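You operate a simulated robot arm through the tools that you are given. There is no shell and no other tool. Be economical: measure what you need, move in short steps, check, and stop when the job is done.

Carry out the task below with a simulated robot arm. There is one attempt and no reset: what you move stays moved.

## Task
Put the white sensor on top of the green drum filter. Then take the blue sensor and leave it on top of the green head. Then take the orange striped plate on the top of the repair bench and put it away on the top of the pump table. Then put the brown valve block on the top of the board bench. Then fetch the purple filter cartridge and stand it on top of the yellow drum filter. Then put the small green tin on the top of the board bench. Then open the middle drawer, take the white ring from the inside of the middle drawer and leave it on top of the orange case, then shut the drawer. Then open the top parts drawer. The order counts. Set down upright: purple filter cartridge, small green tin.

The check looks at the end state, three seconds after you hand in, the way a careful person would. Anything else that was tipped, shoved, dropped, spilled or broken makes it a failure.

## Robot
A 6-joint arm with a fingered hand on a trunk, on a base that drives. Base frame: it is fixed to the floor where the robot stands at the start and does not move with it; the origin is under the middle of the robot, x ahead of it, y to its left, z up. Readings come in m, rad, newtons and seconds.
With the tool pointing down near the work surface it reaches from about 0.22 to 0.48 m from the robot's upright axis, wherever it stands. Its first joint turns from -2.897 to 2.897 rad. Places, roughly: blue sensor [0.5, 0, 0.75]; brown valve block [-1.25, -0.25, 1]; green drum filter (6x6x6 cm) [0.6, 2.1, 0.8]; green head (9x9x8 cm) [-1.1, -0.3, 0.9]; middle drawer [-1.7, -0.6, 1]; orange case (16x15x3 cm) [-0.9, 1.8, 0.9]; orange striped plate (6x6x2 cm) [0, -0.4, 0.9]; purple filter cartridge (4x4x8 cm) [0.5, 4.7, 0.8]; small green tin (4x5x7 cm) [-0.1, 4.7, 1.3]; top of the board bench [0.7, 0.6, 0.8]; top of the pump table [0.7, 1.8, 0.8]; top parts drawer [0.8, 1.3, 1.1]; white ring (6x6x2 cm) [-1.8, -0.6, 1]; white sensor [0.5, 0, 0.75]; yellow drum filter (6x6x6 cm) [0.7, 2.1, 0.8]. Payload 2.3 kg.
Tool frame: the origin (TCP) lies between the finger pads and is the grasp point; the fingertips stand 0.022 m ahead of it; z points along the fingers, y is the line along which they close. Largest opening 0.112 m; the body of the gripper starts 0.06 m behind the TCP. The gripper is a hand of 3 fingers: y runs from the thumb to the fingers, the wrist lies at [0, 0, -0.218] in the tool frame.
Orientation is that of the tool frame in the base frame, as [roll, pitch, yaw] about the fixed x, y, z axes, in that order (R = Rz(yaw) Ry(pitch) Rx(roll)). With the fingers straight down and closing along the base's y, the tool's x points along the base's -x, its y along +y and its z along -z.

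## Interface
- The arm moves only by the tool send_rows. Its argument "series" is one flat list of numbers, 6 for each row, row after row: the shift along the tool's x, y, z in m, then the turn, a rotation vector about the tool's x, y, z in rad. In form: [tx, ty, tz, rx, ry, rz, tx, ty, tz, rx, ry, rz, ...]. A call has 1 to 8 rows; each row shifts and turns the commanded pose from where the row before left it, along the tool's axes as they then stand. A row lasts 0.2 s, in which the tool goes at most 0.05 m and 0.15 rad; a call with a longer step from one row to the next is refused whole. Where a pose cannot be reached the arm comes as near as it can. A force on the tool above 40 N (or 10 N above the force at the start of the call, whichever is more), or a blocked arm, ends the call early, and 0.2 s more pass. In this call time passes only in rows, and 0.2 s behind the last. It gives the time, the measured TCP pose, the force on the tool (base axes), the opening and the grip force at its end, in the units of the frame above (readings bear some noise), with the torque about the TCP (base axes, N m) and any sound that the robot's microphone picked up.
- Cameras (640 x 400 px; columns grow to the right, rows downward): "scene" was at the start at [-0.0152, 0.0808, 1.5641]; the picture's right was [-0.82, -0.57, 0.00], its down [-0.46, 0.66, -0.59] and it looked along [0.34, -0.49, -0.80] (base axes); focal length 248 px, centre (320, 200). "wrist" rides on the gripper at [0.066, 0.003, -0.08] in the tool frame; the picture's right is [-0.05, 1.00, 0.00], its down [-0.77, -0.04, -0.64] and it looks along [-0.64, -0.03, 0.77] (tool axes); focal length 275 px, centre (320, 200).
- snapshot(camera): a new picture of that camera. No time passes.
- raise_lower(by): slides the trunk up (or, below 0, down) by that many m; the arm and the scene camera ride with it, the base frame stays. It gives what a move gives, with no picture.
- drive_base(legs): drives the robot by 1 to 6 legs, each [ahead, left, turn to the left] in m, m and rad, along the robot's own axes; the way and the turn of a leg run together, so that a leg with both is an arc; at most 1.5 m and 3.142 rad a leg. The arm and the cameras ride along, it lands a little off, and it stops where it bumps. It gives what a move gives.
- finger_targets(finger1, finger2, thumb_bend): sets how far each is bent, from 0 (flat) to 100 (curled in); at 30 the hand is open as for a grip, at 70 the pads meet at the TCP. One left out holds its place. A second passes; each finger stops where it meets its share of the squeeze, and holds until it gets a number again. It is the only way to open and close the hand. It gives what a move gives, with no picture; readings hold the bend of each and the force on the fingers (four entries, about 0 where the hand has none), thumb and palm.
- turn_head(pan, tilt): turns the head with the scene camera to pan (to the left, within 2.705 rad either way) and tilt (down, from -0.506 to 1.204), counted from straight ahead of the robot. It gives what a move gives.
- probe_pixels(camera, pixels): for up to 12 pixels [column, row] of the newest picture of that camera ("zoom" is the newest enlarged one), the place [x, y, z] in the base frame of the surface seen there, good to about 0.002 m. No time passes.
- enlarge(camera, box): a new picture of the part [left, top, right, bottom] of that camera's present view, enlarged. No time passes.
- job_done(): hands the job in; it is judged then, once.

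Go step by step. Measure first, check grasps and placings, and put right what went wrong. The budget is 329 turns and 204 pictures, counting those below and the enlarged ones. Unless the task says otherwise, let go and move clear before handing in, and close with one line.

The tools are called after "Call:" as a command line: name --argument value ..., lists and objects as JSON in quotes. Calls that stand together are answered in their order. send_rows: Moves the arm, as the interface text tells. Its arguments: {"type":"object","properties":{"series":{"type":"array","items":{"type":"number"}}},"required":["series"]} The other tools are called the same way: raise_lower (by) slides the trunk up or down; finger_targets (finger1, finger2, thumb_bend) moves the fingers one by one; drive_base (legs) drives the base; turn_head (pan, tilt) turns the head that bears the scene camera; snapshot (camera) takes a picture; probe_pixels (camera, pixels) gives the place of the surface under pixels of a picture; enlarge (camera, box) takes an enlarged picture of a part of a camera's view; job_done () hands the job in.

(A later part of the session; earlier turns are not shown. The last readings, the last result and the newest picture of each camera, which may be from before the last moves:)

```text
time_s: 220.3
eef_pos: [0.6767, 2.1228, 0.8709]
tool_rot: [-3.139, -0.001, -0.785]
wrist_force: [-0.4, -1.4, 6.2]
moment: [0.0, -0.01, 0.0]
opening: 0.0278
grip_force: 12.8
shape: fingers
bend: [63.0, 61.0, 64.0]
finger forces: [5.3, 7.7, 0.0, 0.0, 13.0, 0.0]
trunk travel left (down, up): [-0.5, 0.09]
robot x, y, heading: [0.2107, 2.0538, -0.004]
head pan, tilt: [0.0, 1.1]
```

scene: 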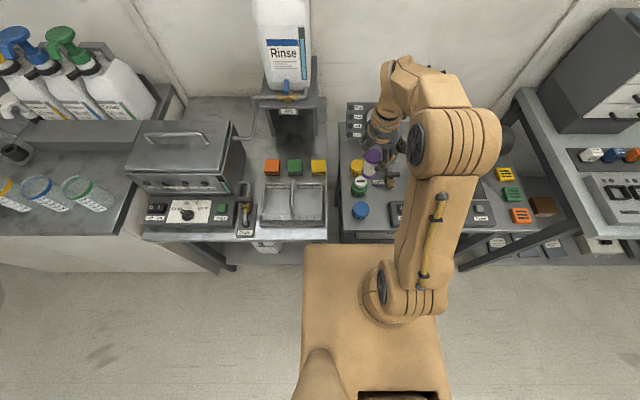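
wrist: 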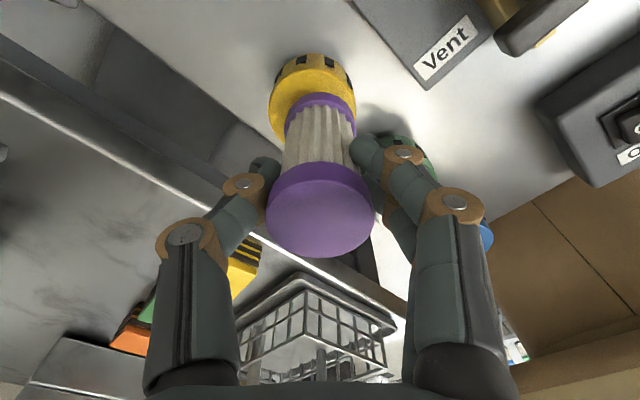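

Contact (6 N). Check the seat in the wrist view before release.

Call:
snapshot --camera "wrist"

Call:
enlarge --camera "scene" --box '[290, 110, 418, 190]'

```text
115 pictures are left
```

wrist: 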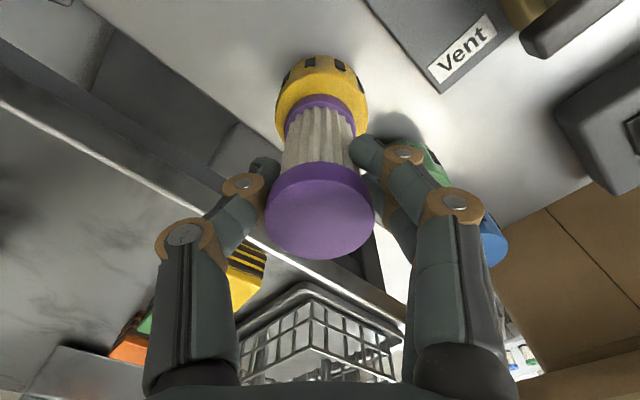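

```text
5.00 times, centred on (354, 150) of scene
```

zoom: 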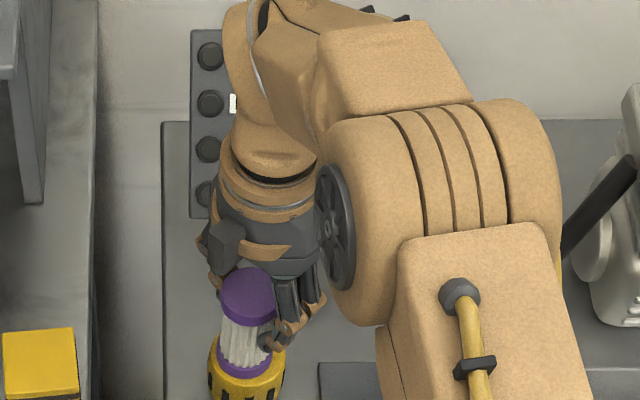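

Call:
send_rows --series '[0, 0, -0.001, 0, 0, 0]'

Call:
finger_targets --finger1 50 --finger2 50 --thumb_bend 50

Call:
snapshot --camera "wrist"

```text
time_s: 220.7
eef_pos: [0.6757, 2.1257, 0.8739]
tool_rot: [3.141, -0.001, -0.785]
wrist_force: [-0.3, -0.5, 0.7]
moment: [0.02, -0.01, 0.01]
opening: 0.0278
grip_force: 12.6
shape: fingers
bend: [63.0, 61.0, 64.0]
finger forces: [4.9, 7.5, 0.0, 0.1, 12.7, 0.1]
trunk travel left (down, up): [-0.5, 0.09]
robot x, y, heading: [0.2138, 2.0546, -0.005]
head pan, tilt: [0.0, 1.1]
```

```text
time_s: 221.7
eef_pos: [0.6765, 2.1253, 0.8724]
tool_rot: [-3.141, -0.003, -0.786]
wrist_force: [-0.5, -0.6, 0.3]
moment: [0.0, 0.02, 0.06]
opening: 0.0543
grip_force: 0.0
shape: fingers
bend: [50.0, 50.0, 50.0]
finger forces: [0.0, 0.0, 0.0, 0.1, 0.1, 0.0]
trunk travel left (down, up): [-0.5, 0.09]
robot x, y, heading: [0.2118, 2.0557, 0.0]
head pan, tilt: [0.0, 1.1]
```

```text
113 pictures are left
```

wrist: 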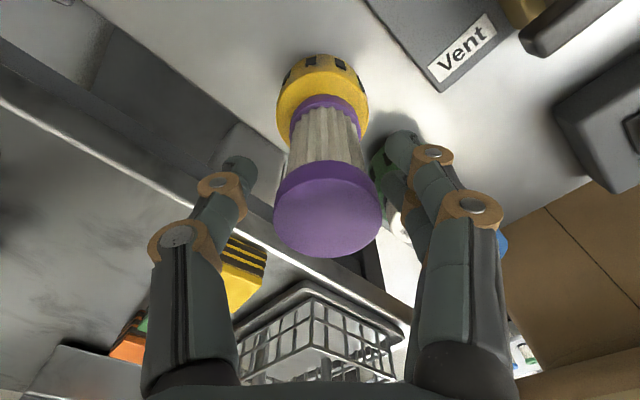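

Standing free. Lift straight up, then back away and check.

Call:
send_rows --series '[0, 0, -0.02, 0, 0, 0, 0, 0, -0.035, 0, 0, 0, 0, 0, -0.04, 0, 0, 0, 0, 0, -0.04, 0, 0, 0, 0, 0, -0.04, 0, 0, 0]'

Call:
drive_base --legs '[[-0.35, 0, 0]]'

Call:
turn_head --pan 0.0 --tilt 0.8

Call:
enlarge --camera "scene" --box '[240, 130, 440, 255]'

```text
time_s: 222.9
eef_pos: [0.6739, 2.1242, 1.0481]
tool_rot: [-3.139, -0.003, -0.786]
wrist_force: [-0.4, -0.3, -0.2]
moment: [-0.01, -0.03, 0.01]
opening: 0.0544
grip_force: 0.1
shape: fingers
bend: [50.0, 50.0, 50.0]
finger forces: [0.0, 0.0, 0.0, 0.1, 0.0, 0.1]
trunk travel left (down, up): [-0.5, 0.09]
robot x, y, heading: [0.2131, 2.0551, -0.004]
head pan, tilt: [0.0, 1.1]
```

```text
time_s: 225.1
eef_pos: [0.3285, 2.1254, 1.048]
tool_rot: [-3.14, -0.002, -0.792]
wrist_force: [0.8, -0.3, -0.1]
moment: [0.0, -0.05, -0.02]
opening: 0.0544
grip_force: 0.0
shape: fingers
bend: [50.0, 50.0, 50.0]
finger forces: [0.1, 0.1, 0.0, 0.0, 0.0, 0.1]
trunk travel left (down, up): [-0.5, 0.09]
robot x, y, heading: [-0.1311, 2.0597, -0.011]
head pan, tilt: [0.0, 1.1]
```

```text
time_s: 225.9
eef_pos: [0.3296, 2.1235, 1.0469]
tool_rot: [-3.142, -0.001, -0.792]
wrist_force: [0.0, 0.2, -0.1]
moment: [0.0, 0.01, -0.04]
opening: 0.0547
grip_force: 0.0
shape: fingers
bend: [50.0, 50.0, 50.0]
finger forces: [0.1, 0.1, 0.0, 0.0, 0.1, 0.1]
trunk travel left (down, up): [-0.5, 0.09]
robot x, y, heading: [-0.1295, 2.0558, -0.008]
head pan, tilt: [0.0, 0.799]
```

```text
3.20 times, centred on (340, 192) of scene
```

zoom: 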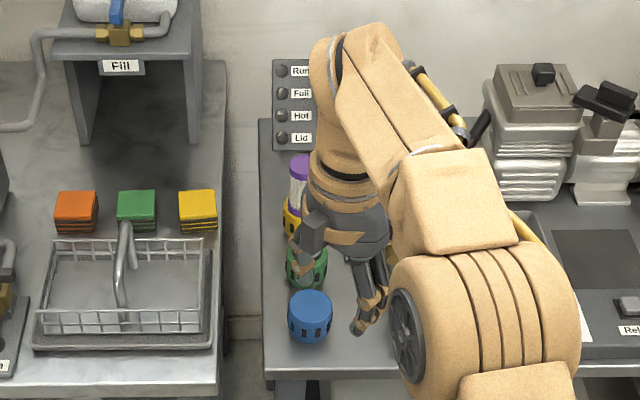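

Cartridge stands on the yellow drum. Now head for the small green tin on the wall shelf.

Call:
drive_base --legs '[[-0.1, 0, 0], [0, 1.05, 0.01], [0, 0.95, 0], [0, 0, 1.57]]'

Call:
turn_head --pan 0.0 --tilt 0.4

Call:
snapshot --camera "scene"

```text
time_s: 240.7
eef_pos: [-0.3431, 4.5513, 1.0469]
tool_rot: [-3.14, -0.001, 0.837]
wrist_force: [-0.1, 0.2, -0.2]
moment: [-0.01, 0.0, -0.01]
opening: 0.0546
grip_force: 0.1
shape: fingers
bend: [50.0, 50.0, 50.0]
finger forces: [0.0, 0.0, 0.1, 0.0, 0.0, 0.0]
trunk travel left (down, up): [-0.5, 0.09]
robot x, y, heading: [-0.2528, 4.0921, 1.619]
head pan, tilt: [0.0, 0.799]
```

```text
time_s: 241.5
eef_pos: [-0.3432, 4.5484, 1.0466]
tool_rot: [-3.141, -0.001, 0.837]
wrist_force: [0.1, 0.2, 0.0]
moment: [0.0, 0.02, 0.0]
opening: 0.0545
grip_force: 0.0
shape: fingers
bend: [50.0, 50.0, 50.0]
finger forces: [0.0, 0.0, 0.0, 0.1, 0.1, 0.0]
trunk travel left (down, up): [-0.5, 0.09]
robot x, y, heading: [-0.2499, 4.0932, 1.616]
head pan, tilt: [0.0, 0.4]
```

```text
111 pictures are left
```

scene: 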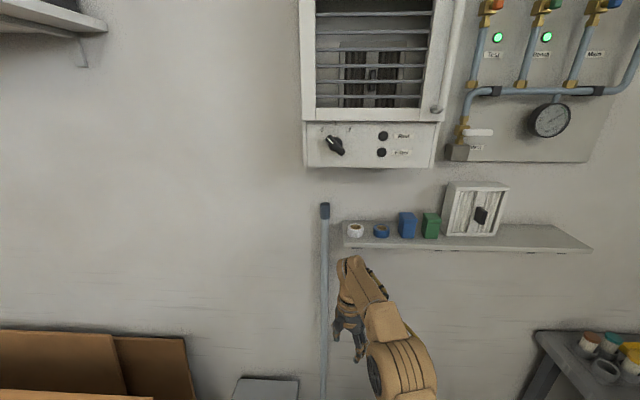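

Call:
enlarge --camera "scene" --box '[330, 140, 530, 265]'

Call:
probe_pixels --camera "zoom" --pixels '[[318, 240], [345, 240], [328, 300], [318, 310], [298, 258], [352, 258], [375, 290], [228, 258], [268, 255], [380, 45], [400, 55], [330, 345]]'

```text
3.20 times, centred on (430, 202) of scene
```

zoom: 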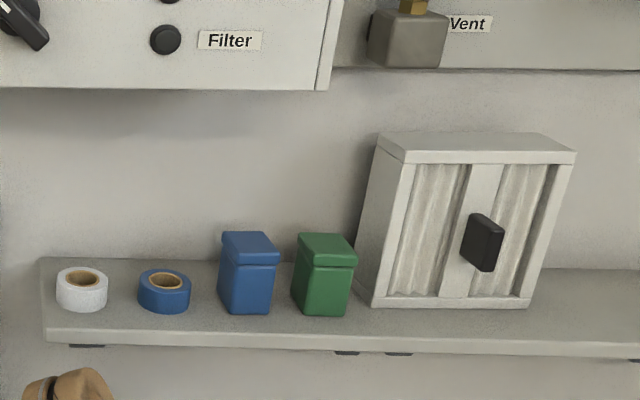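

```text
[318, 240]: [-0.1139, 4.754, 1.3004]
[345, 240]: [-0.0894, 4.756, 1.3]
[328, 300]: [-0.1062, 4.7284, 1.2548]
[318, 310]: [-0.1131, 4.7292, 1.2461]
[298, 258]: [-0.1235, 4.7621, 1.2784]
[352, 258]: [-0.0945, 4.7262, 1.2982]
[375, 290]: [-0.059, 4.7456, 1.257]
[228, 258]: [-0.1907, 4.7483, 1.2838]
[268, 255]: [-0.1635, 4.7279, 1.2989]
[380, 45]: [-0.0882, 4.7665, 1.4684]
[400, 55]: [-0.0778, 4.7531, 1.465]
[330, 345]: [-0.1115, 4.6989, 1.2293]
```

The tin stands between a blue tin and a leaning frame under a valve box, so I'll approach tilted 45° from the front, closing along x. First retract/raise the hand and turn the wrist.

Call:
send_rows --series '[-0.006, 0.0257, -0.0333, 0, 0, 0, -0.006, 0.0257, -0.0333, 0, 0, 0, -0.006, 0.0257, -0.0333, 0, 0, 0, -0.006, 0.0257, -0.0333, 0, 0, 0, -0.006, 0.0257, -0.0333, 0, 0, 0, -0.006, 0.0257, -0.0333, 0, 0, 0]'

Call:
send_rows --series '[0, 0, 0, 0, 0, -0.13, 0, 0, 0, 0, 0, -0.13, 0, 0, 0, 0, 0, -0.13, 0, 0, 0, 0, 0, -0.13, 0, 0, 0, 0, 0, -0.13, 0, 0, 0, 0, 0, -0.13]'

Call:
send_rows --series '[0, 0, 0, 0, 0.131, 0, 0, 0, 0, 0, 0.131, 0, 0, 0, 0, 0, 0.131, 0, 0, 0, 0, 0, 0.131, 0, 0, 0, 0, 0, 0.131, 0, 0, 0, 0, 0, 0.131, 0]'

Call:
snapshot --camera "wrist"

```text
time_s: 242.9
eef_pos: [-0.2511, 4.4216, 1.2461]
tool_rot: [-3.141, -0.002, 0.839]
wrist_force: [0.1, -0.3, 0.0]
moment: [-0.02, 0.01, 0.0]
opening: 0.0548
grip_force: 0.0
shape: fingers
bend: [50.0, 50.0, 50.0]
finger forces: [0.0, 0.0, 0.0, 0.0, 0.0, 0.0]
trunk travel left (down, up): [-0.5, 0.09]
robot x, y, heading: [-0.2513, 4.0868, 1.624]
head pan, tilt: [0.0, 0.4]
```

```text
time_s: 244.3
eef_pos: [-0.2525, 4.4188, 1.247]
tool_rot: [-3.141, -0.002, 1.622]
wrist_force: [0.8, 0.5, 0.7]
moment: [0.02, 0.0, -0.01]
opening: 0.0548
grip_force: 0.0
shape: fingers
bend: [50.0, 50.0, 50.0]
finger forces: [0.0, 0.0, 0.0, 0.1, 0.0, 0.0]
trunk travel left (down, up): [-0.5, 0.09]
robot x, y, heading: [-0.2505, 4.092, 1.623]
head pan, tilt: [0.0, 0.4]
```

```text
time_s: 245.7
eef_pos: [-0.253, 4.419, 1.2461]
tool_rot: [-3.139, -0.79, 1.618]
wrist_force: [-0.2, -0.1, -0.7]
moment: [0.02, -0.04, 0.0]
opening: 0.0549
grip_force: 0.0
shape: fingers
bend: [50.0, 50.0, 50.0]
finger forces: [0.1, 0.0, 0.0, 0.0, 0.0, 0.0]
trunk travel left (down, up): [-0.5, 0.09]
robot x, y, heading: [-0.2526, 4.0936, 1.616]
head pan, tilt: [0.0, 0.4]
```

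```text
109 pictures are left
```

wrist: 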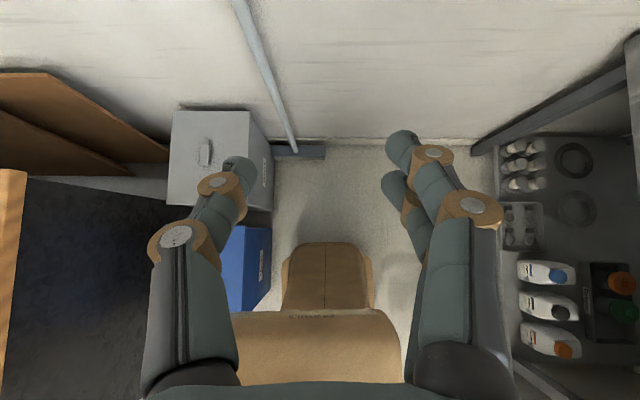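

Call:
probe_pixels --camera "zoom" --pixels '[[100, 60], [310, 80], [280, 30], [328, 60], [370, 50], [445, 60], [355, 85], [575, 155], [375, 305], [405, 160]]'

```text
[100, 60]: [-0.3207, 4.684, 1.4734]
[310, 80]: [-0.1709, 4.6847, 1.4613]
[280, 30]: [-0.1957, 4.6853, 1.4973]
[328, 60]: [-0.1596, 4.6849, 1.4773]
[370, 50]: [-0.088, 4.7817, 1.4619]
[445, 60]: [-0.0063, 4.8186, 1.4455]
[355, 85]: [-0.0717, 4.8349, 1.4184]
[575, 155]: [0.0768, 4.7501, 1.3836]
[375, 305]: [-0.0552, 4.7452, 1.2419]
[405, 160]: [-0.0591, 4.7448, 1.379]
```

Clearances OK. Raise the hand, then drive in front of the tin.

Call:
send_rows --series '[0.026, 0, -0.0258, 0, 0, 0, 0.026, 0, -0.0258, 0, 0, 0, 0.026, 0, -0.0258, 0, 0, 0]'

Call:
drive_base --legs '[[0, -0.147, -0.047], [0.16, 0, 0]]'

Call:
snapshot --camera "wrist"

Call:
snapshot --camera "scene"

```text
time_s: 246.5
eef_pos: [-0.2512, 4.4195, 1.3587]
tool_rot: [3.141, -0.787, 1.618]
wrist_force: [-0.4, 0.0, 0.6]
moment: [0.0, 0.01, -0.02]
opening: 0.0548
grip_force: 0.1
shape: fingers
bend: [50.0, 50.0, 50.0]
finger forces: [0.0, 0.0, 0.0, 0.0, 0.0, 0.0]
trunk travel left (down, up): [-0.5, 0.09]
robot x, y, heading: [-0.2482, 4.0948, 1.625]
head pan, tilt: [0.0, 0.4]
```

```text
time_s: 248.9
eef_pos: [-0.0936, 4.5799, 1.3579]
tool_rot: [3.141, -0.788, 1.571]
wrist_force: [0.6, 0.4, 0.6]
moment: [-0.03, 0.01, 0.01]
opening: 0.0547
grip_force: 0.0
shape: fingers
bend: [50.0, 50.0, 50.0]
finger forces: [0.0, 0.0, 0.0, 0.1, 0.0, 0.0]
trunk travel left (down, up): [-0.5, 0.09]
robot x, y, heading: [-0.1081, 4.2517, 1.569]
head pan, tilt: [0.0, 0.4]
```

```text
108 pictures are left
```

wrist: 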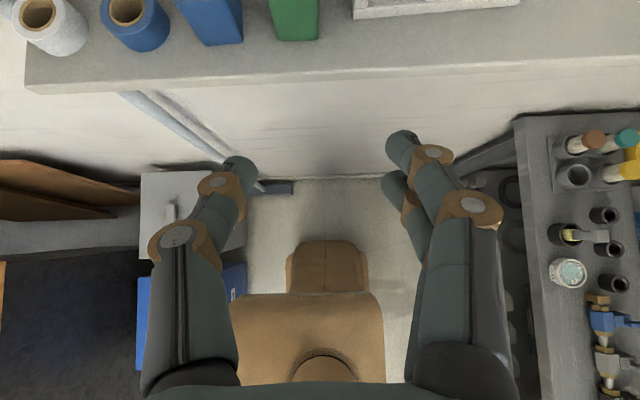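

```text
107 pictures are left
```

scene: 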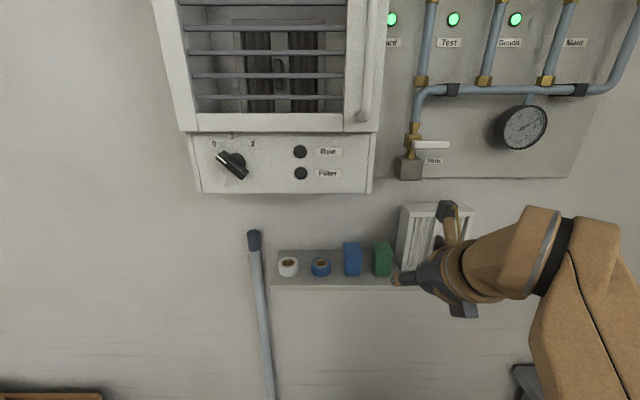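

Call:
send_rows --series '[0.0211, -0.007, 0.0213, 0, 0, 0, 0.0211, -0.007, 0.0213, 0, 0, 0]'

Call:
snapshot --camera "wrist"

Call:
enlarge --camera "scene" --box '[330, 140, 530, 265]'

```text
time_s: 249.5
eef_pos: [-0.1061, 4.6397, 1.3574]
tool_rot: [3.14, -0.787, 1.571]
wrist_force: [-1.1, 0.7, 0.1]
moment: [-0.03, 0.01, 0.0]
opening: 0.0549
grip_force: 0.0
shape: fingers
bend: [50.0, 50.0, 50.0]
finger forces: [0.0, 0.1, 0.0, 0.0, 0.1, 0.0]
trunk travel left (down, up): [-0.5, 0.09]
robot x, y, heading: [-0.1064, 4.2525, 1.572]
head pan, tilt: [0.0, 0.4]
```

```text
106 pictures are left
```

wrist: 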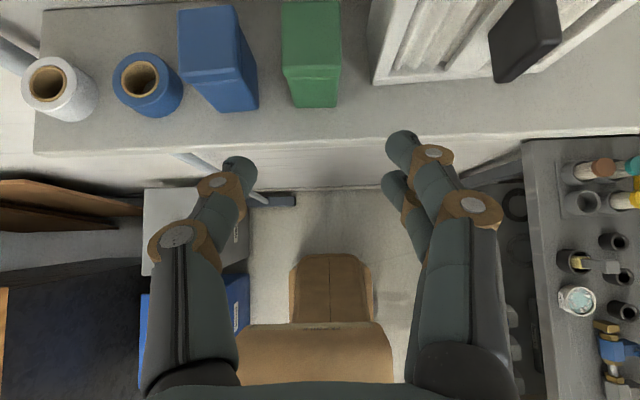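

```text
3.20 times, centred on (430, 202) of scene
```

zoom: 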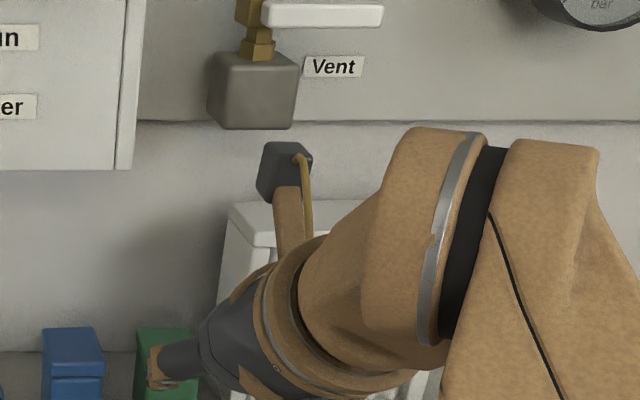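

Call:
probe_pixels --camera "wrist" --pixels '[[286, 40], [338, 40], [288, 70], [338, 70], [312, 90], [312, 10], [290, 104], [336, 104], [252, 80], [374, 75], [240, 40], [388, 20]]'

Call:
probe_pixels --camera "zoom" --pixels '[[285, 170], [265, 150], [310, 160], [300, 200], [240, 120], [225, 80]]'

```text
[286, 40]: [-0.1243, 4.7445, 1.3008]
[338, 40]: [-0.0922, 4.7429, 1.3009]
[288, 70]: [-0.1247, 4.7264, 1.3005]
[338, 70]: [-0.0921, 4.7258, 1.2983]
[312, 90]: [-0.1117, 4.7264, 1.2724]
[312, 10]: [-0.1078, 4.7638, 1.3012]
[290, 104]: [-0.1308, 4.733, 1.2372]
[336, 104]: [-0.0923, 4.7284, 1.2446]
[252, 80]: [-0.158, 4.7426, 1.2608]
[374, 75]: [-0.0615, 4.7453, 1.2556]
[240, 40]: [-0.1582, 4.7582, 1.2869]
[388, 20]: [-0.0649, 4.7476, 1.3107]
```

```text
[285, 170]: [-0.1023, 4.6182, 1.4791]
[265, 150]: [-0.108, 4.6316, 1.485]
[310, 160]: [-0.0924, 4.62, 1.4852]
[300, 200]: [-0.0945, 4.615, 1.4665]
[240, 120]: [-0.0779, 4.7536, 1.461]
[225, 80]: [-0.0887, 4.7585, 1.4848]
```

Tin x −0.126…−0.091, gaps ≈3 cm each side. Narrow the hand to bend 57 and advance along the tool axis part-way.

Call:
finger_targets --finger1 57 --finger2 57 --thumb_bend 57

Call:
send_rows --series '[0.016, -0.0025, 0, 0, 0, 0, 0, 0, 0.03, 0, 0, 0, 0, 0, 0.025, 0, 0, 0]'

Call:
snapshot --camera "wrist"

```text
time_s: 250.5
eef_pos: [-0.1054, 4.6387, 1.3578]
tool_rot: [3.141, -0.788, 1.57]
wrist_force: [0.2, -0.1, -0.5]
moment: [0.01, 0.01, 0.01]
opening: 0.0389
grip_force: 0.0
shape: fingers
bend: [56.0, 56.0, 56.0]
finger forces: [0.0, 0.0, 0.0, 0.0, 0.1, 0.1]
trunk travel left (down, up): [-0.5, 0.09]
robot x, y, heading: [-0.1059, 4.2532, 1.572]
head pan, tilt: [0.0, 0.4]
```

```text
time_s: 251.3
eef_pos: [-0.1082, 4.6918, 1.3278]
tool_rot: [-3.141, -0.787, 1.571]
wrist_force: [-0.6, 0.2, -0.4]
moment: [-0.02, 0.01, 0.02]
opening: 0.0387
grip_force: 0.1
shape: fingers
bend: [56.0, 56.0, 56.0]
finger forces: [0.0, 0.0, 0.0, 0.0, 0.1, 0.0]
trunk travel left (down, up): [-0.5, 0.09]
robot x, y, heading: [-0.1074, 4.2559, 1.57]
head pan, tilt: [0.0, 0.4]
```

```text
104 pictures are left
```

wrist: 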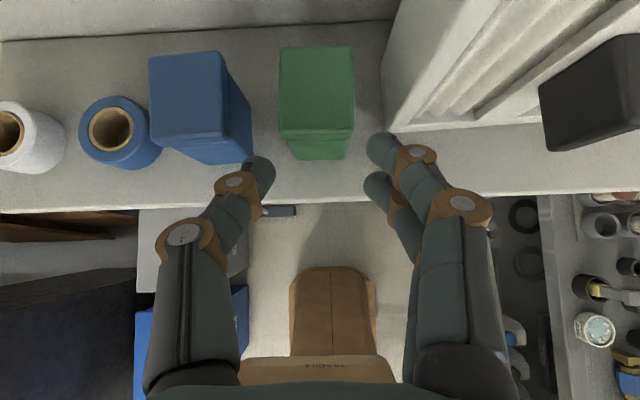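

Call:
send_rows --series '[0, -0.001, 0.025, 0, 0, 0, 0, 0, 0.02, 0, 0, 0]'

Call:
snapshot --camera "wrist"

```text
time_s: 251.9
eef_pos: [-0.1118, 4.7234, 1.2992]
tool_rot: [3.14, -0.786, 1.57]
wrist_force: [0.5, 0.0, 0.2]
moment: [-0.02, 0.01, 0.03]
opening: 0.0389
grip_force: 0.0
shape: fingers
bend: [56.0, 56.0, 56.0]
finger forces: [0.0, 0.1, 0.0, 0.0, 0.0, 0.1]
trunk travel left (down, up): [-0.5, 0.09]
robot x, y, heading: [-0.1063, 4.2532, 1.567]
head pan, tilt: [0.0, 0.4]
```

```text
103 pictures are left
```

wrist: 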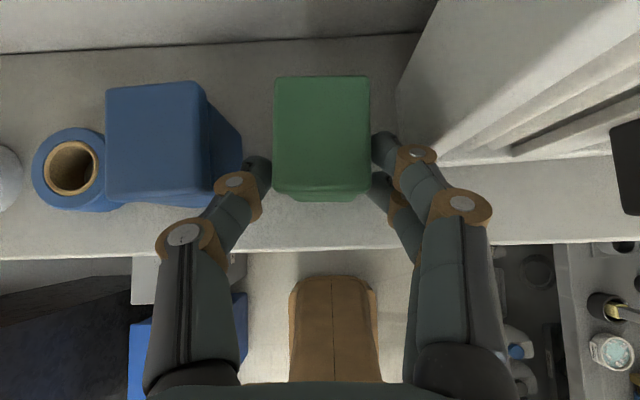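

Call:
send_rows --series '[0, 0.001, 0.018, 0, 0, 0]'

Call:
finger_targets --finger1 72 --finger2 72 --thumb_bend 72

Call:
snapshot --camera "wrist"

```text
time_s: 252.3
eef_pos: [-0.1099, 4.7355, 1.2869]
tool_rot: [-3.141, -0.789, 1.569]
wrist_force: [-0.4, 0.1, 0.2]
moment: [-0.02, 0.0, -0.02]
opening: 0.0389
grip_force: 0.1
shape: fingers
bend: [56.0, 56.0, 56.0]
finger forces: [0.0, 0.0, 0.1, 0.0, 0.1, 0.1]
trunk travel left (down, up): [-0.5, 0.09]
robot x, y, heading: [-0.1046, 4.2554, 1.571]
head pan, tilt: [0.0, 0.4]
```

```text
time_s: 253.3
eef_pos: [-0.1081, 4.7339, 1.2866]
tool_rot: [-3.14, -0.787, 1.57]
wrist_force: [-0.2, 0.5, -0.7]
moment: [-0.03, -0.01, -0.02]
opening: 0.0328
grip_force: 16.4
shape: fingers
bend: [62.0, 62.0, 62.0]
finger forces: [8.4, 8.2, 0.0, 0.1, 16.7, 0.0]
trunk travel left (down, up): [-0.5, 0.09]
robot x, y, heading: [-0.1081, 4.2562, 1.573]
head pan, tilt: [0.0, 0.4]
```

```text
102 pictures are left
```

wrist: 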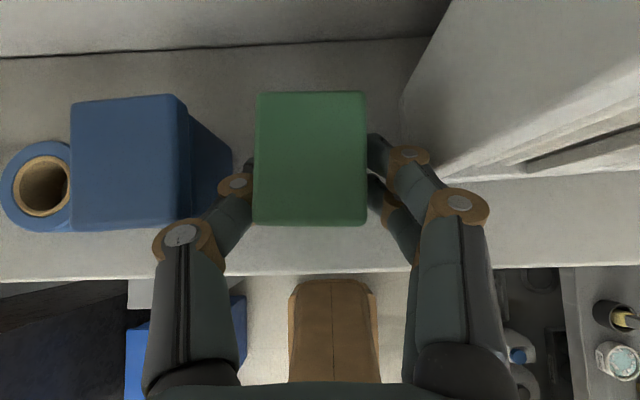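

Call:
send_rows --series '[0.0071, 0, -0.0071, 0, 0, 0, 0.0106, 0, -0.0106, 0, 0, 0]'

Call:
snapshot --camera "wrist"

```text
time_s: 253.9
eef_pos: [-0.1101, 4.7336, 1.3119]
tool_rot: [3.141, -0.787, 1.571]
wrist_force: [-1.0, 0.1, -1.4]
moment: [-0.06, 0.0, 0.0]
opening: 0.033
grip_force: 16.7
shape: fingers
bend: [62.0, 63.0, 62.0]
finger forces: [8.4, 8.3, 0.0, 0.1, 16.7, 0.1]
trunk travel left (down, up): [-0.5, 0.09]
robot x, y, heading: [-0.1055, 4.2563, 1.572]
head pan, tilt: [0.0, 0.4]
```

```text
101 pictures are left
```

wrist: 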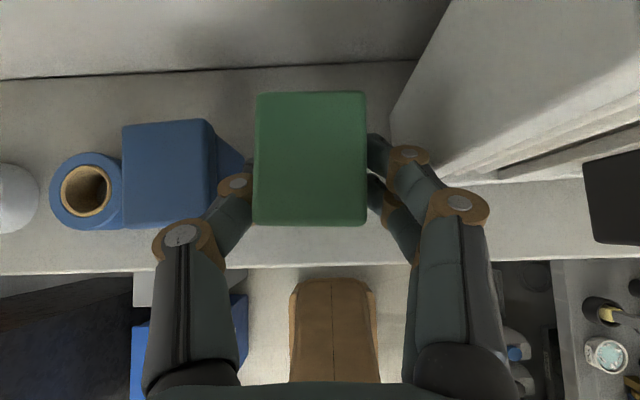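

Lifted cleanly. Back straight out.

Call:
send_rows --series '[-0.02, 0, -0.02, 0, 0, 0, -0.028, 0, -0.028, 0, 0, 0, -0.028, 0, -0.028, 0, 0, 0, -0.028, 0, -0.028, 0, 0, 0, -0.028, 0, -0.028, 0, 0, 0]'

Call:
drive_base --legs '[[-0.25, 0, 0], [0, 0, -1.57]]'

Call:
snapshot --camera "wrist"

```text
time_s: 255.1
eef_pos: [-0.1098, 4.5448, 1.3103]
tool_rot: [3.141, -0.786, 1.571]
wrist_force: [-0.8, 0.2, -1.1]
moment: [0.01, -0.02, 0.01]
opening: 0.0328
grip_force: 16.4
shape: fingers
bend: [62.0, 63.0, 62.0]
finger forces: [8.4, 8.3, 0.1, 0.0, 16.7, 0.0]
trunk travel left (down, up): [-0.5, 0.09]
robot x, y, heading: [-0.1083, 4.251, 1.571]
head pan, tilt: [0.0, 0.4]
```

```text
time_s: 260.7
eef_pos: [0.184, 4.0099, 1.3099]
tool_rot: [-3.141, -0.787, 0.037]
wrist_force: [0.0, 0.0, -0.8]
moment: [0.0, -0.01, -0.02]
opening: 0.0329
grip_force: 17.2
shape: fingers
bend: [63.0, 63.0, 62.0]
finger forces: [8.4, 8.4, 0.1, 0.1, 16.8, 0.0]
trunk travel left (down, up): [-0.5, 0.09]
robot x, y, heading: [-0.1044, 3.9974, 0.038]
head pan, tilt: [0.0, 0.4]
```

```text
100 pictures are left
```

wrist: 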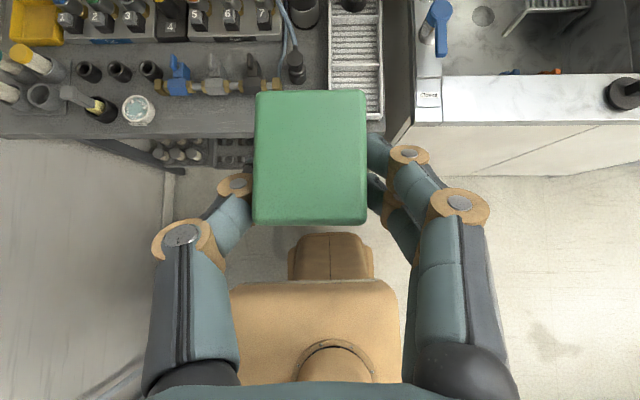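

Tin held upright. Long drive back to the board bench's right end.

Call:
drive_base --legs '[[-0.1, 0, -0.038], [0, -1.3, 0], [0, -1.3, 0], [0, -1.3, 0]]'

Call:
turn_head --pan 0.0 --tilt 0.8

Call:
snapshot --camera "scene"

```text
time_s: 280.0
eef_pos: [0.0876, 0.1508, 1.3102]
tool_rot: [-3.141, -0.789, -0.003]
wrist_force: [0.6, 1.3, -1.0]
moment: [0.0, 0.04, 0.0]
opening: 0.033
grip_force: 16.3
shape: fingers
bend: [63.0, 63.0, 62.0]
finger forces: [8.3, 8.4, 0.0, 0.0, 16.7, 0.1]
trunk travel left (down, up): [-0.5, 0.09]
robot x, y, heading: [-0.2082, 0.1522, -0.001]
head pan, tilt: [0.0, 0.4]
```

```text
time_s: 280.8
eef_pos: [0.0876, 0.1513, 1.3095]
tool_rot: [3.141, -0.787, -0.002]
wrist_force: [-0.3, 0.2, -1.0]
moment: [0.0, -0.01, -0.01]
opening: 0.0327
grip_force: 16.6
shape: fingers
bend: [63.0, 63.0, 62.0]
finger forces: [8.5, 8.4, 0.1, 0.1, 16.8, 0.0]
trunk travel left (down, up): [-0.5, 0.09]
robot x, y, heading: [-0.2045, 0.1483, -0.002]
head pan, tilt: [0.0, 0.799]
```

```text
99 pictures are left
```

scene: 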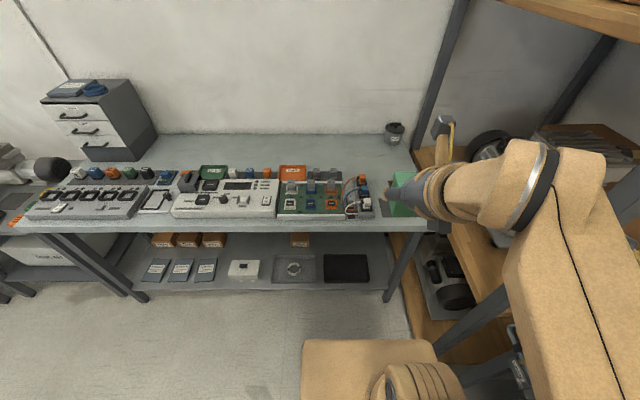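

Call:
enlarge --camera "scene" --box '[270, 110, 450, 222]'

Call:
probe_pixels --camera "scene" --pixels '[[380, 180], [385, 170], [395, 160], [365, 165], [362, 180], [350, 160], [372, 195], [320, 160], [345, 175], [380, 150]]'

```text
3.56 times, centred on (360, 166) of scene
```

zoom: 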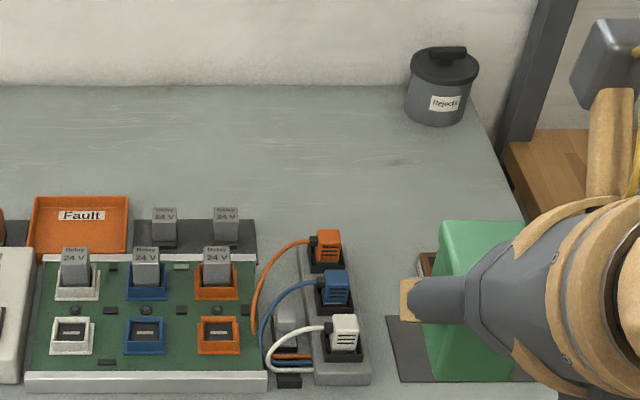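

```text
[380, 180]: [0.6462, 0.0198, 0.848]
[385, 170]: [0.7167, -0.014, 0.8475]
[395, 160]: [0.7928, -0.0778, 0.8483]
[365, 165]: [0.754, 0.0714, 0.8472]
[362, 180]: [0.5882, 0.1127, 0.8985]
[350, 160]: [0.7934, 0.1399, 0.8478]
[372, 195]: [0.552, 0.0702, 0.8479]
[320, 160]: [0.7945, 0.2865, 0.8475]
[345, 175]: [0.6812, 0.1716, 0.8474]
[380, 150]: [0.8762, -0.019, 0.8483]
```

Free bench area near (0.70,0.045). Drive in and bring the tin above it.

Call:
drive_base --legs '[[0, -0.1, 0], [0.295, 0, 0]]'

Call:
send_rows --series '[0, 0, 0.045, 0, 0, 0, 0, 0, 0.045, 0, 0, 0, 0, 0, 0.045, 0, 0, 0, 0, 0, 0.045, 0, 0, 0, 0, 0, 0.045, 0, 0, 0, 0, 0, 0.045, 0, 0, 0]'

Call:
snapshot --camera "wrist"

```text
time_s: 283.6
eef_pos: [0.3887, 0.0527, 1.3101]
tool_rot: [3.141, -0.785, 0.005]
wrist_force: [-0.1, 0.2, -0.9]
moment: [-0.03, 0.01, -0.02]
opening: 0.0328
grip_force: 16.3
shape: fingers
bend: [63.0, 63.0, 62.0]
finger forces: [8.4, 8.4, 0.1, 0.0, 16.6, 0.0]
trunk travel left (down, up): [-0.5, 0.09]
robot x, y, heading: [0.0946, 0.05, 0.005]
head pan, tilt: [0.0, 0.799]
```

```text
time_s: 285.0
eef_pos: [0.5801, 0.0576, 1.1198]
tool_rot: [3.14, -0.786, 0.005]
wrist_force: [0.9, 0.3, -1.5]
moment: [-0.01, 0.04, 0.0]
opening: 0.0325
grip_force: 16.5
shape: fingers
bend: [63.0, 63.0, 62.0]
finger forces: [8.3, 8.3, 0.0, 0.0, 16.3, 0.1]
trunk travel left (down, up): [-0.5, 0.09]
robot x, y, heading: [0.096, 0.0473, 0.006]
head pan, tilt: [0.0, 0.799]
```

```text
97 pictures are left
```

wrist: 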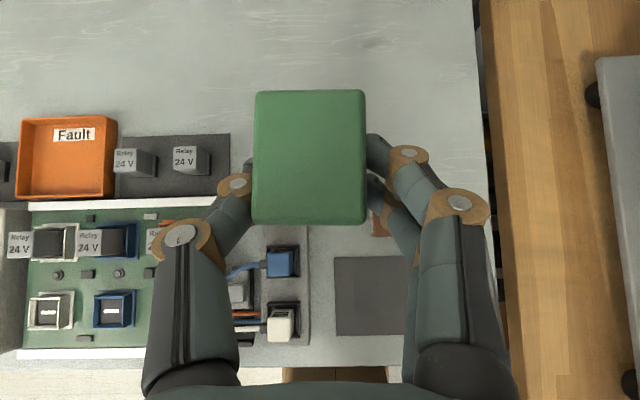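

Call:
send_rows --series '[0.026, 0.004, 0.026, 0, 0, 0, 0.026, 0.004, 0.026, 0, 0, 0, 0.026, 0.004, 0.026, 0, 0, 0, -0.03, 0, 0.03, 0, 0, 0, -0.03, 0, 0.03, 0, 0, 0, -0.03, 0, 0.03, 0, 0, 0]'

Call:
snapshot --camera "wrist"

Call:
enlarge --camera "scene" --box '[270, 110, 450, 222]'

```text
time_s: 286.4
eef_pos: [0.6889, 0.0422, 0.9894]
tool_rot: [3.14, -0.787, 0.005]
wrist_force: [-0.1, 0.9, -1.5]
moment: [-0.01, 0.05, 0.03]
opening: 0.0328
grip_force: 16.3
shape: fingers
bend: [63.0, 63.0, 62.0]
finger forces: [8.2, 8.2, 0.1, 0.0, 16.4, 0.0]
trunk travel left (down, up): [-0.5, 0.09]
robot x, y, heading: [0.0959, 0.0511, 0.004]
head pan, tilt: [0.0, 0.799]
```

```text
96 pictures are left
```

wrist: 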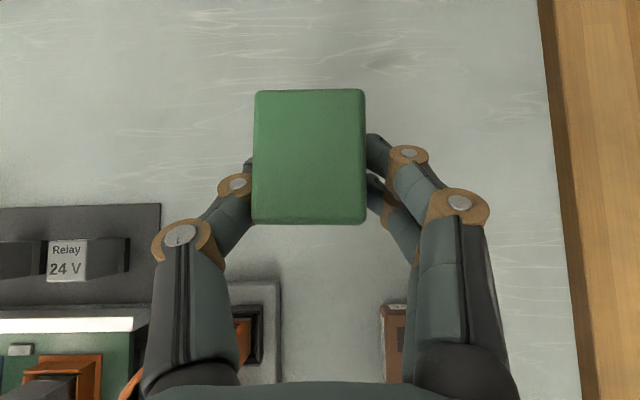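

```text
3.56 times, centred on (360, 166) of scene
```

zoom: 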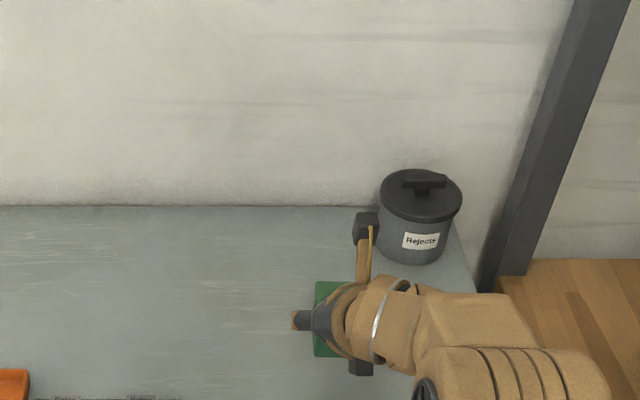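

Call:
send_rows --series '[-0.02, 0, 0.02, 0, 0, 0, -0.02, 0, 0.02, 0, 0, 0, -0.014, 0, 0.014, 0, 0, 0]'

Call:
send_rows --series '[-0.003, 0, 0.003, 0, 0, 0]'

```text
time_s: 287.2
eef_pos: [0.6901, 0.0464, 0.9508]
tool_rot: [-3.128, -0.783, 0.006]
wrist_force: [1.2, -0.1, -1.3]
moment: [0.03, 0.03, -0.01]
opening: 0.0325
grip_force: 16.1
shape: fingers
bend: [63.0, 63.0, 62.0]
finger forces: [8.2, 8.1, 0.0, 0.1, 16.3, 0.0]
out of reach, approached as far as the arm can: row 1, 2, 3
trunk travel left (down, up): [-0.5, 0.09]
robot x, y, heading: [0.0923, 0.0471, 0.005]
head pan, tilt: [0.0, 0.799]
```

```text
time_s: 287.6
eef_pos: [0.6897, 0.0467, 0.9503]
tool_rot: [-3.134, -0.785, 0.006]
wrist_force: [0.3, -0.2, -1.5]
moment: [0.01, 0.02, 0.02]
opening: 0.0328
grip_force: 16.8
shape: fingers
bend: [63.0, 63.0, 62.0]
finger forces: [8.1, 8.1, 0.0, 0.1, 16.3, 0.0]
trunk travel left (down, up): [-0.5, 0.09]
robot x, y, heading: [0.0982, 0.0463, 0.005]
head pan, tilt: [0.0, 0.799]
```

Out of arm reach at z 0.95; use the trunk to lower instead.

Call:
raise_lower --by -0.04

Call:
snapshot --camera "wrist"

```text
time_s: 288.5
eef_pos: [0.6886, 0.0472, 0.909]
tool_rot: [-3.133, -0.786, 0.006]
wrist_force: [0.2, -0.4, -0.3]
moment: [-0.02, 0.01, 0.01]
opening: 0.0329
grip_force: 16.5
shape: fingers
bend: [63.0, 63.0, 62.0]
finger forces: [8.2, 8.1, 0.0, 0.0, 16.3, 0.0]
trunk travel left (down, up): [-0.46, 0.13]
robot x, y, heading: [0.0955, 0.0456, 0.006]
head pan, tilt: [0.0, 0.799]
```

```text
94 pictures are left
```

wrist: 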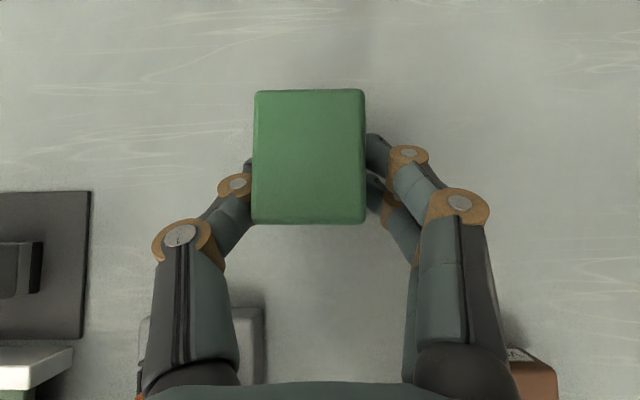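

Call:
raise_lower --by -0.008

Call:
raise_lower --by -0.003

```text
time_s: 289.0
eef_pos: [0.6904, 0.0465, 0.9015]
tool_rot: [-3.134, -0.786, 0.005]
wrist_force: [-0.2, -0.1, -1.1]
moment: [0.03, 0.01, 0.0]
opening: 0.0326
grip_force: 16.2
shape: fingers
bend: [63.0, 63.0, 62.0]
finger forces: [8.1, 8.0, 0.0, 0.0, 16.3, 0.0]
trunk travel left (down, up): [-0.452, 0.138]
robot x, y, heading: [0.0968, 0.0461, 0.008]
head pan, tilt: [0.0, 0.799]
```

```text
time_s: 289.6
eef_pos: [0.6896, 0.046, 0.8985]
tool_rot: [-3.132, -0.787, 0.004]
wrist_force: [-0.4, 0.8, -1.8]
moment: [0.0, 0.03, -0.02]
opening: 0.0325
grip_force: 16.4
shape: fingers
bend: [63.0, 63.0, 62.0]
finger forces: [8.2, 8.1, 0.0, 0.0, 16.4, 0.1]
trunk travel left (down, up): [-0.449, 0.141]
robot x, y, heading: [0.0962, 0.0498, 0.003]
head pan, tilt: [0.0, 0.799]
```

Call:
raise_lower --by -0.002

Call:
raise_lower --by -0.002

```text
time_s: 290.1
eef_pos: [0.6898, 0.0463, 0.8969]
tool_rot: [-3.132, -0.788, 0.005]
wrist_force: [-0.2, 0.8, -0.6]
moment: [0.01, 0.02, 0.0]
opening: 0.0327
grip_force: 17.3
shape: fingers
bend: [63.0, 63.0, 62.0]
finger forces: [8.2, 8.1, 0.0, 0.1, 16.3, 0.0]
trunk travel left (down, up): [-0.447, 0.143]
robot x, y, heading: [0.0996, 0.0458, 0.004]
head pan, tilt: [0.0, 0.799]
```

```text
time_s: 290.6
eef_pos: [0.6892, 0.0465, 0.8965]
tool_rot: [-3.131, -0.787, 0.003]
wrist_force: [1.5, -0.1, 4.9]
moment: [0.06, -0.08, 0.0]
opening: 0.0326
grip_force: 17.5
shape: fingers
bend: [63.0, 63.0, 62.0]
finger forces: [8.9, 8.5, 0.1, 0.0, 16.6, 0.1]
trunk travel left (down, up): [-0.445, 0.145]
robot x, y, heading: [0.0998, 0.0497, 0.0]
head pan, tilt: [0.0, 0.799]
```

Touching (4.9 N). Release and check.

Call:
finger_targets --finger1 55 --finger2 55 --thumb_bend 55

Call:
snapshot --camera "wrist"

```text
time_s: 291.6
eef_pos: [0.6893, 0.0464, 0.895]
tool_rot: [-3.135, -0.786, 0.005]
wrist_force: [0.3, -0.1, 0.3]
moment: [-0.03, 0.01, -0.01]
opening: 0.0405
grip_force: 0.0
shape: fingers
bend: [55.0, 55.0, 55.0]
finger forces: [0.1, 0.0, 0.0, 0.0, 0.0, 0.0]
trunk travel left (down, up): [-0.445, 0.145]
robot x, y, heading: [0.094, 0.0459, 0.007]
head pan, tilt: [0.0, 0.799]
```

```text
93 pictures are left
```

wrist: 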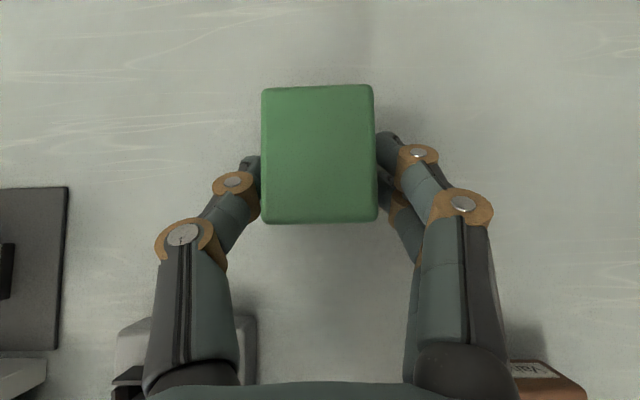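

Call:
finger_targets --finger1 47 --finger2 47 --thumb_bend 50

Call:
snapshot --camera "wrist"

```text
time_s: 292.6
eef_pos: [0.6895, 0.0473, 0.8948]
tool_rot: [-3.134, -0.788, 0.004]
wrist_force: [-0.6, -0.5, 0.7]
moment: [0.03, 0.0, -0.01]
opening: 0.0587
grip_force: 0.1
shape: fingers
bend: [47.0, 47.0, 50.0]
finger forces: [0.0, 0.1, 0.0, 0.0, 0.0, 0.0]
trunk travel left (down, up): [-0.445, 0.145]
robot x, y, heading: [0.0957, 0.0489, 0.006]
head pan, tilt: [0.0, 0.799]
```

```text
92 pictures are left
```

wrist: 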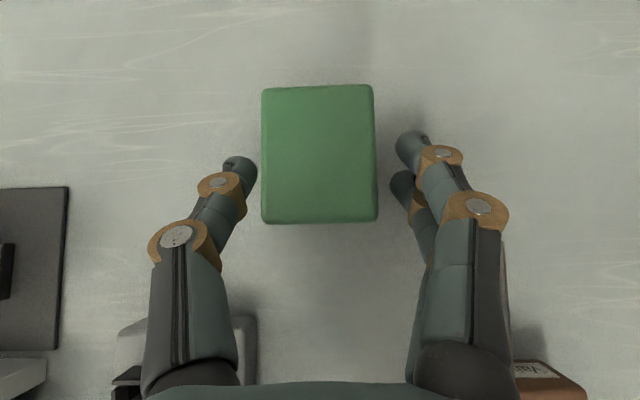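

Free and upright. Retract along the tool axis.

Call:
send_rows --series '[0, 0, -0.02, 0, 0, 0, 0, 0, -0.03, 0, 0, 0, 0, 0, -0.04, 0, 0, 0, 0, 0, -0.04, 0, 0, 0, 0, 0, -0.04, 0, 0, 0, 0, 0, -0.04, 0, 0, 0]'

Call:
snapshot --camera "wrist"

Call:
snapshot --camera "scene"

```text
time_s: 294.0
eef_pos: [0.5526, 0.045, 1.0341]
tool_rot: [-3.115, -0.792, -0.008]
wrist_force: [-1.1, -0.4, 0.3]
moment: [-0.01, -0.02, -0.02]
opening: 0.0588
grip_force: 0.0
shape: fingers
bend: [47.0, 47.0, 50.0]
finger forces: [0.0, 0.0, 0.1, 0.0, 0.0, 0.0]
out of reach, approached as far as the arm can: row 6
trunk travel left (down, up): [-0.445, 0.145]
robot x, y, heading: [0.0978, 0.0488, 0.001]
head pan, tilt: [0.0, 0.799]
```

```text
91 pictures are left
```

wrist: 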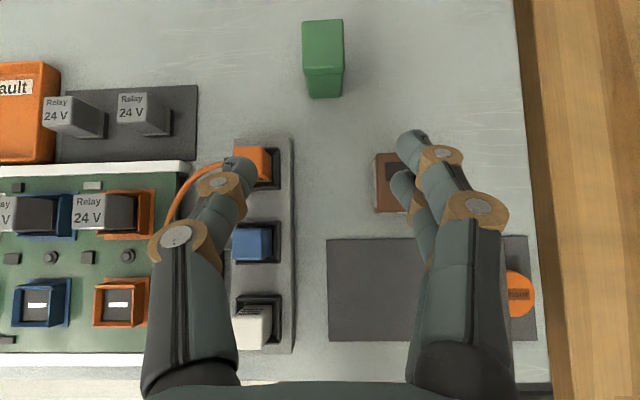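

```text
90 pictures are left
```

scene: 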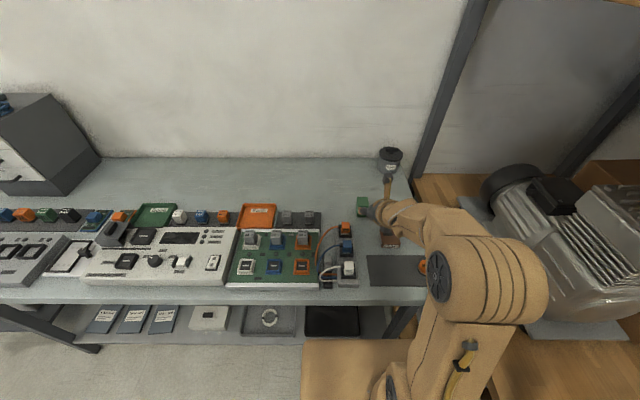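

Tin done. Raise the trunk again and drive to the drawer cabinet.

Call:
raise_lower --by 0.055

Call:
drive_base --legs '[[-0.3, 0, 0], [0, 0.3, 0], [-0.8, 0, 0], [-0.7, 0, 0], [0, 0, -1.57]]'

Call:
turn_head --pan 0.0 --tilt 0.6

Call:
snapshot --camera "scene"

```text
time_s: 295.0
eef_pos: [0.5519, 0.0453, 1.0895]
tool_rot: [-3.124, -0.79, 0.007]
wrist_force: [-1.0, -0.7, 0.3]
moment: [0.05, -0.01, 0.01]
opening: 0.0588
grip_force: 0.0
shape: fingers
bend: [47.0, 47.0, 50.0]
finger forces: [0.0, 0.1, 0.0, 0.0, 0.0, 0.0]
trunk travel left (down, up): [-0.5, 0.09]
robot x, y, heading: [0.0945, 0.0504, 0.006]
head pan, tilt: [0.0, 0.799]
```

```text
time_s: 309.8
eef_pos: [-1.6825, -0.1369, 1.0887]
tool_rot: [-3.124, -0.791, -1.524]
wrist_force: [0.4, 1.0, -0.4]
moment: [0.01, -0.01, 0.01]
opening: 0.0589
grip_force: 0.0
shape: fingers
bend: [47.0, 47.0, 50.0]
finger forces: [0.0, 0.1, 0.0, 0.0, 0.1, 0.0]
trunk travel left (down, up): [-0.5, 0.09]
robot x, y, heading: [-1.6987, 0.3182, -1.522]
head pan, tilt: [0.0, 0.799]
```

```text
time_s: 310.5
eef_pos: [-1.684, -0.1379, 1.0887]
tool_rot: [-3.125, -0.79, -1.523]
wrist_force: [0.4, 0.4, 0.3]
moment: [-0.03, 0.0, 0.01]
opening: 0.0588
grip_force: 0.1
shape: fingers
bend: [47.0, 47.0, 50.0]
finger forces: [0.1, 0.0, 0.0, 0.0, 0.1, 0.1]
trunk travel left (down, up): [-0.5, 0.09]
robot x, y, heading: [-1.7013, 0.321, -1.522]
head pan, tilt: [0.0, 0.6]
```

```text
89 pictures are left
```

scene: 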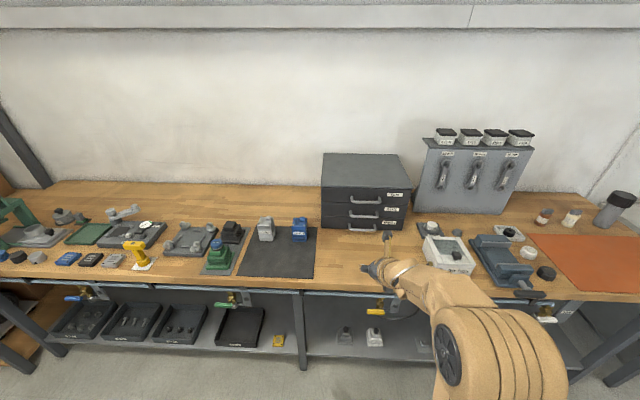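

Call:
enlarge --camera "scene" --box '[310, 150, 438, 230]'

Call:
probe_pixels --camera "zoom" --pixels '[[270, 313], [205, 312], [335, 310], [270, 257], [270, 373], [300, 335], [130, 290], [450, 290], [300, 300], [300, 280], [130, 180], [130, 390]]'

```text
5.00 times, centred on (374, 190) of scene
```

zoom: 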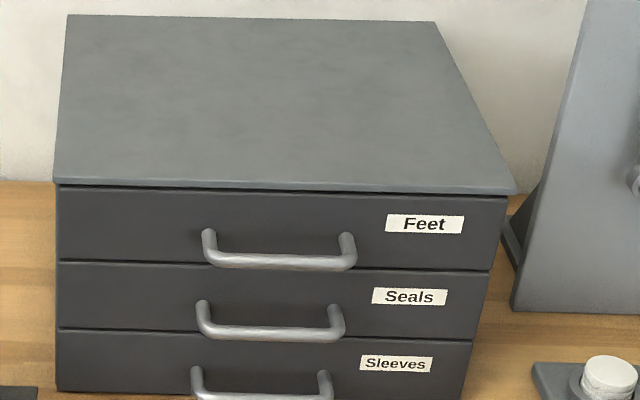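

```text
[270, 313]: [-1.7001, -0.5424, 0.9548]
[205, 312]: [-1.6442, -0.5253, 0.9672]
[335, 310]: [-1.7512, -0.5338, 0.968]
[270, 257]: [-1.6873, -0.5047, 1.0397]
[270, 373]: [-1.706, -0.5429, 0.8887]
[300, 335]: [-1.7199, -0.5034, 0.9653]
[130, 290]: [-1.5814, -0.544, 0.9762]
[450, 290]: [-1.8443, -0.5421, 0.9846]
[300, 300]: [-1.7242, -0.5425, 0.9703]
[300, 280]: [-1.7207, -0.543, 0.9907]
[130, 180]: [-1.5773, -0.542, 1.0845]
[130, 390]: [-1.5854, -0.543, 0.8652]
```

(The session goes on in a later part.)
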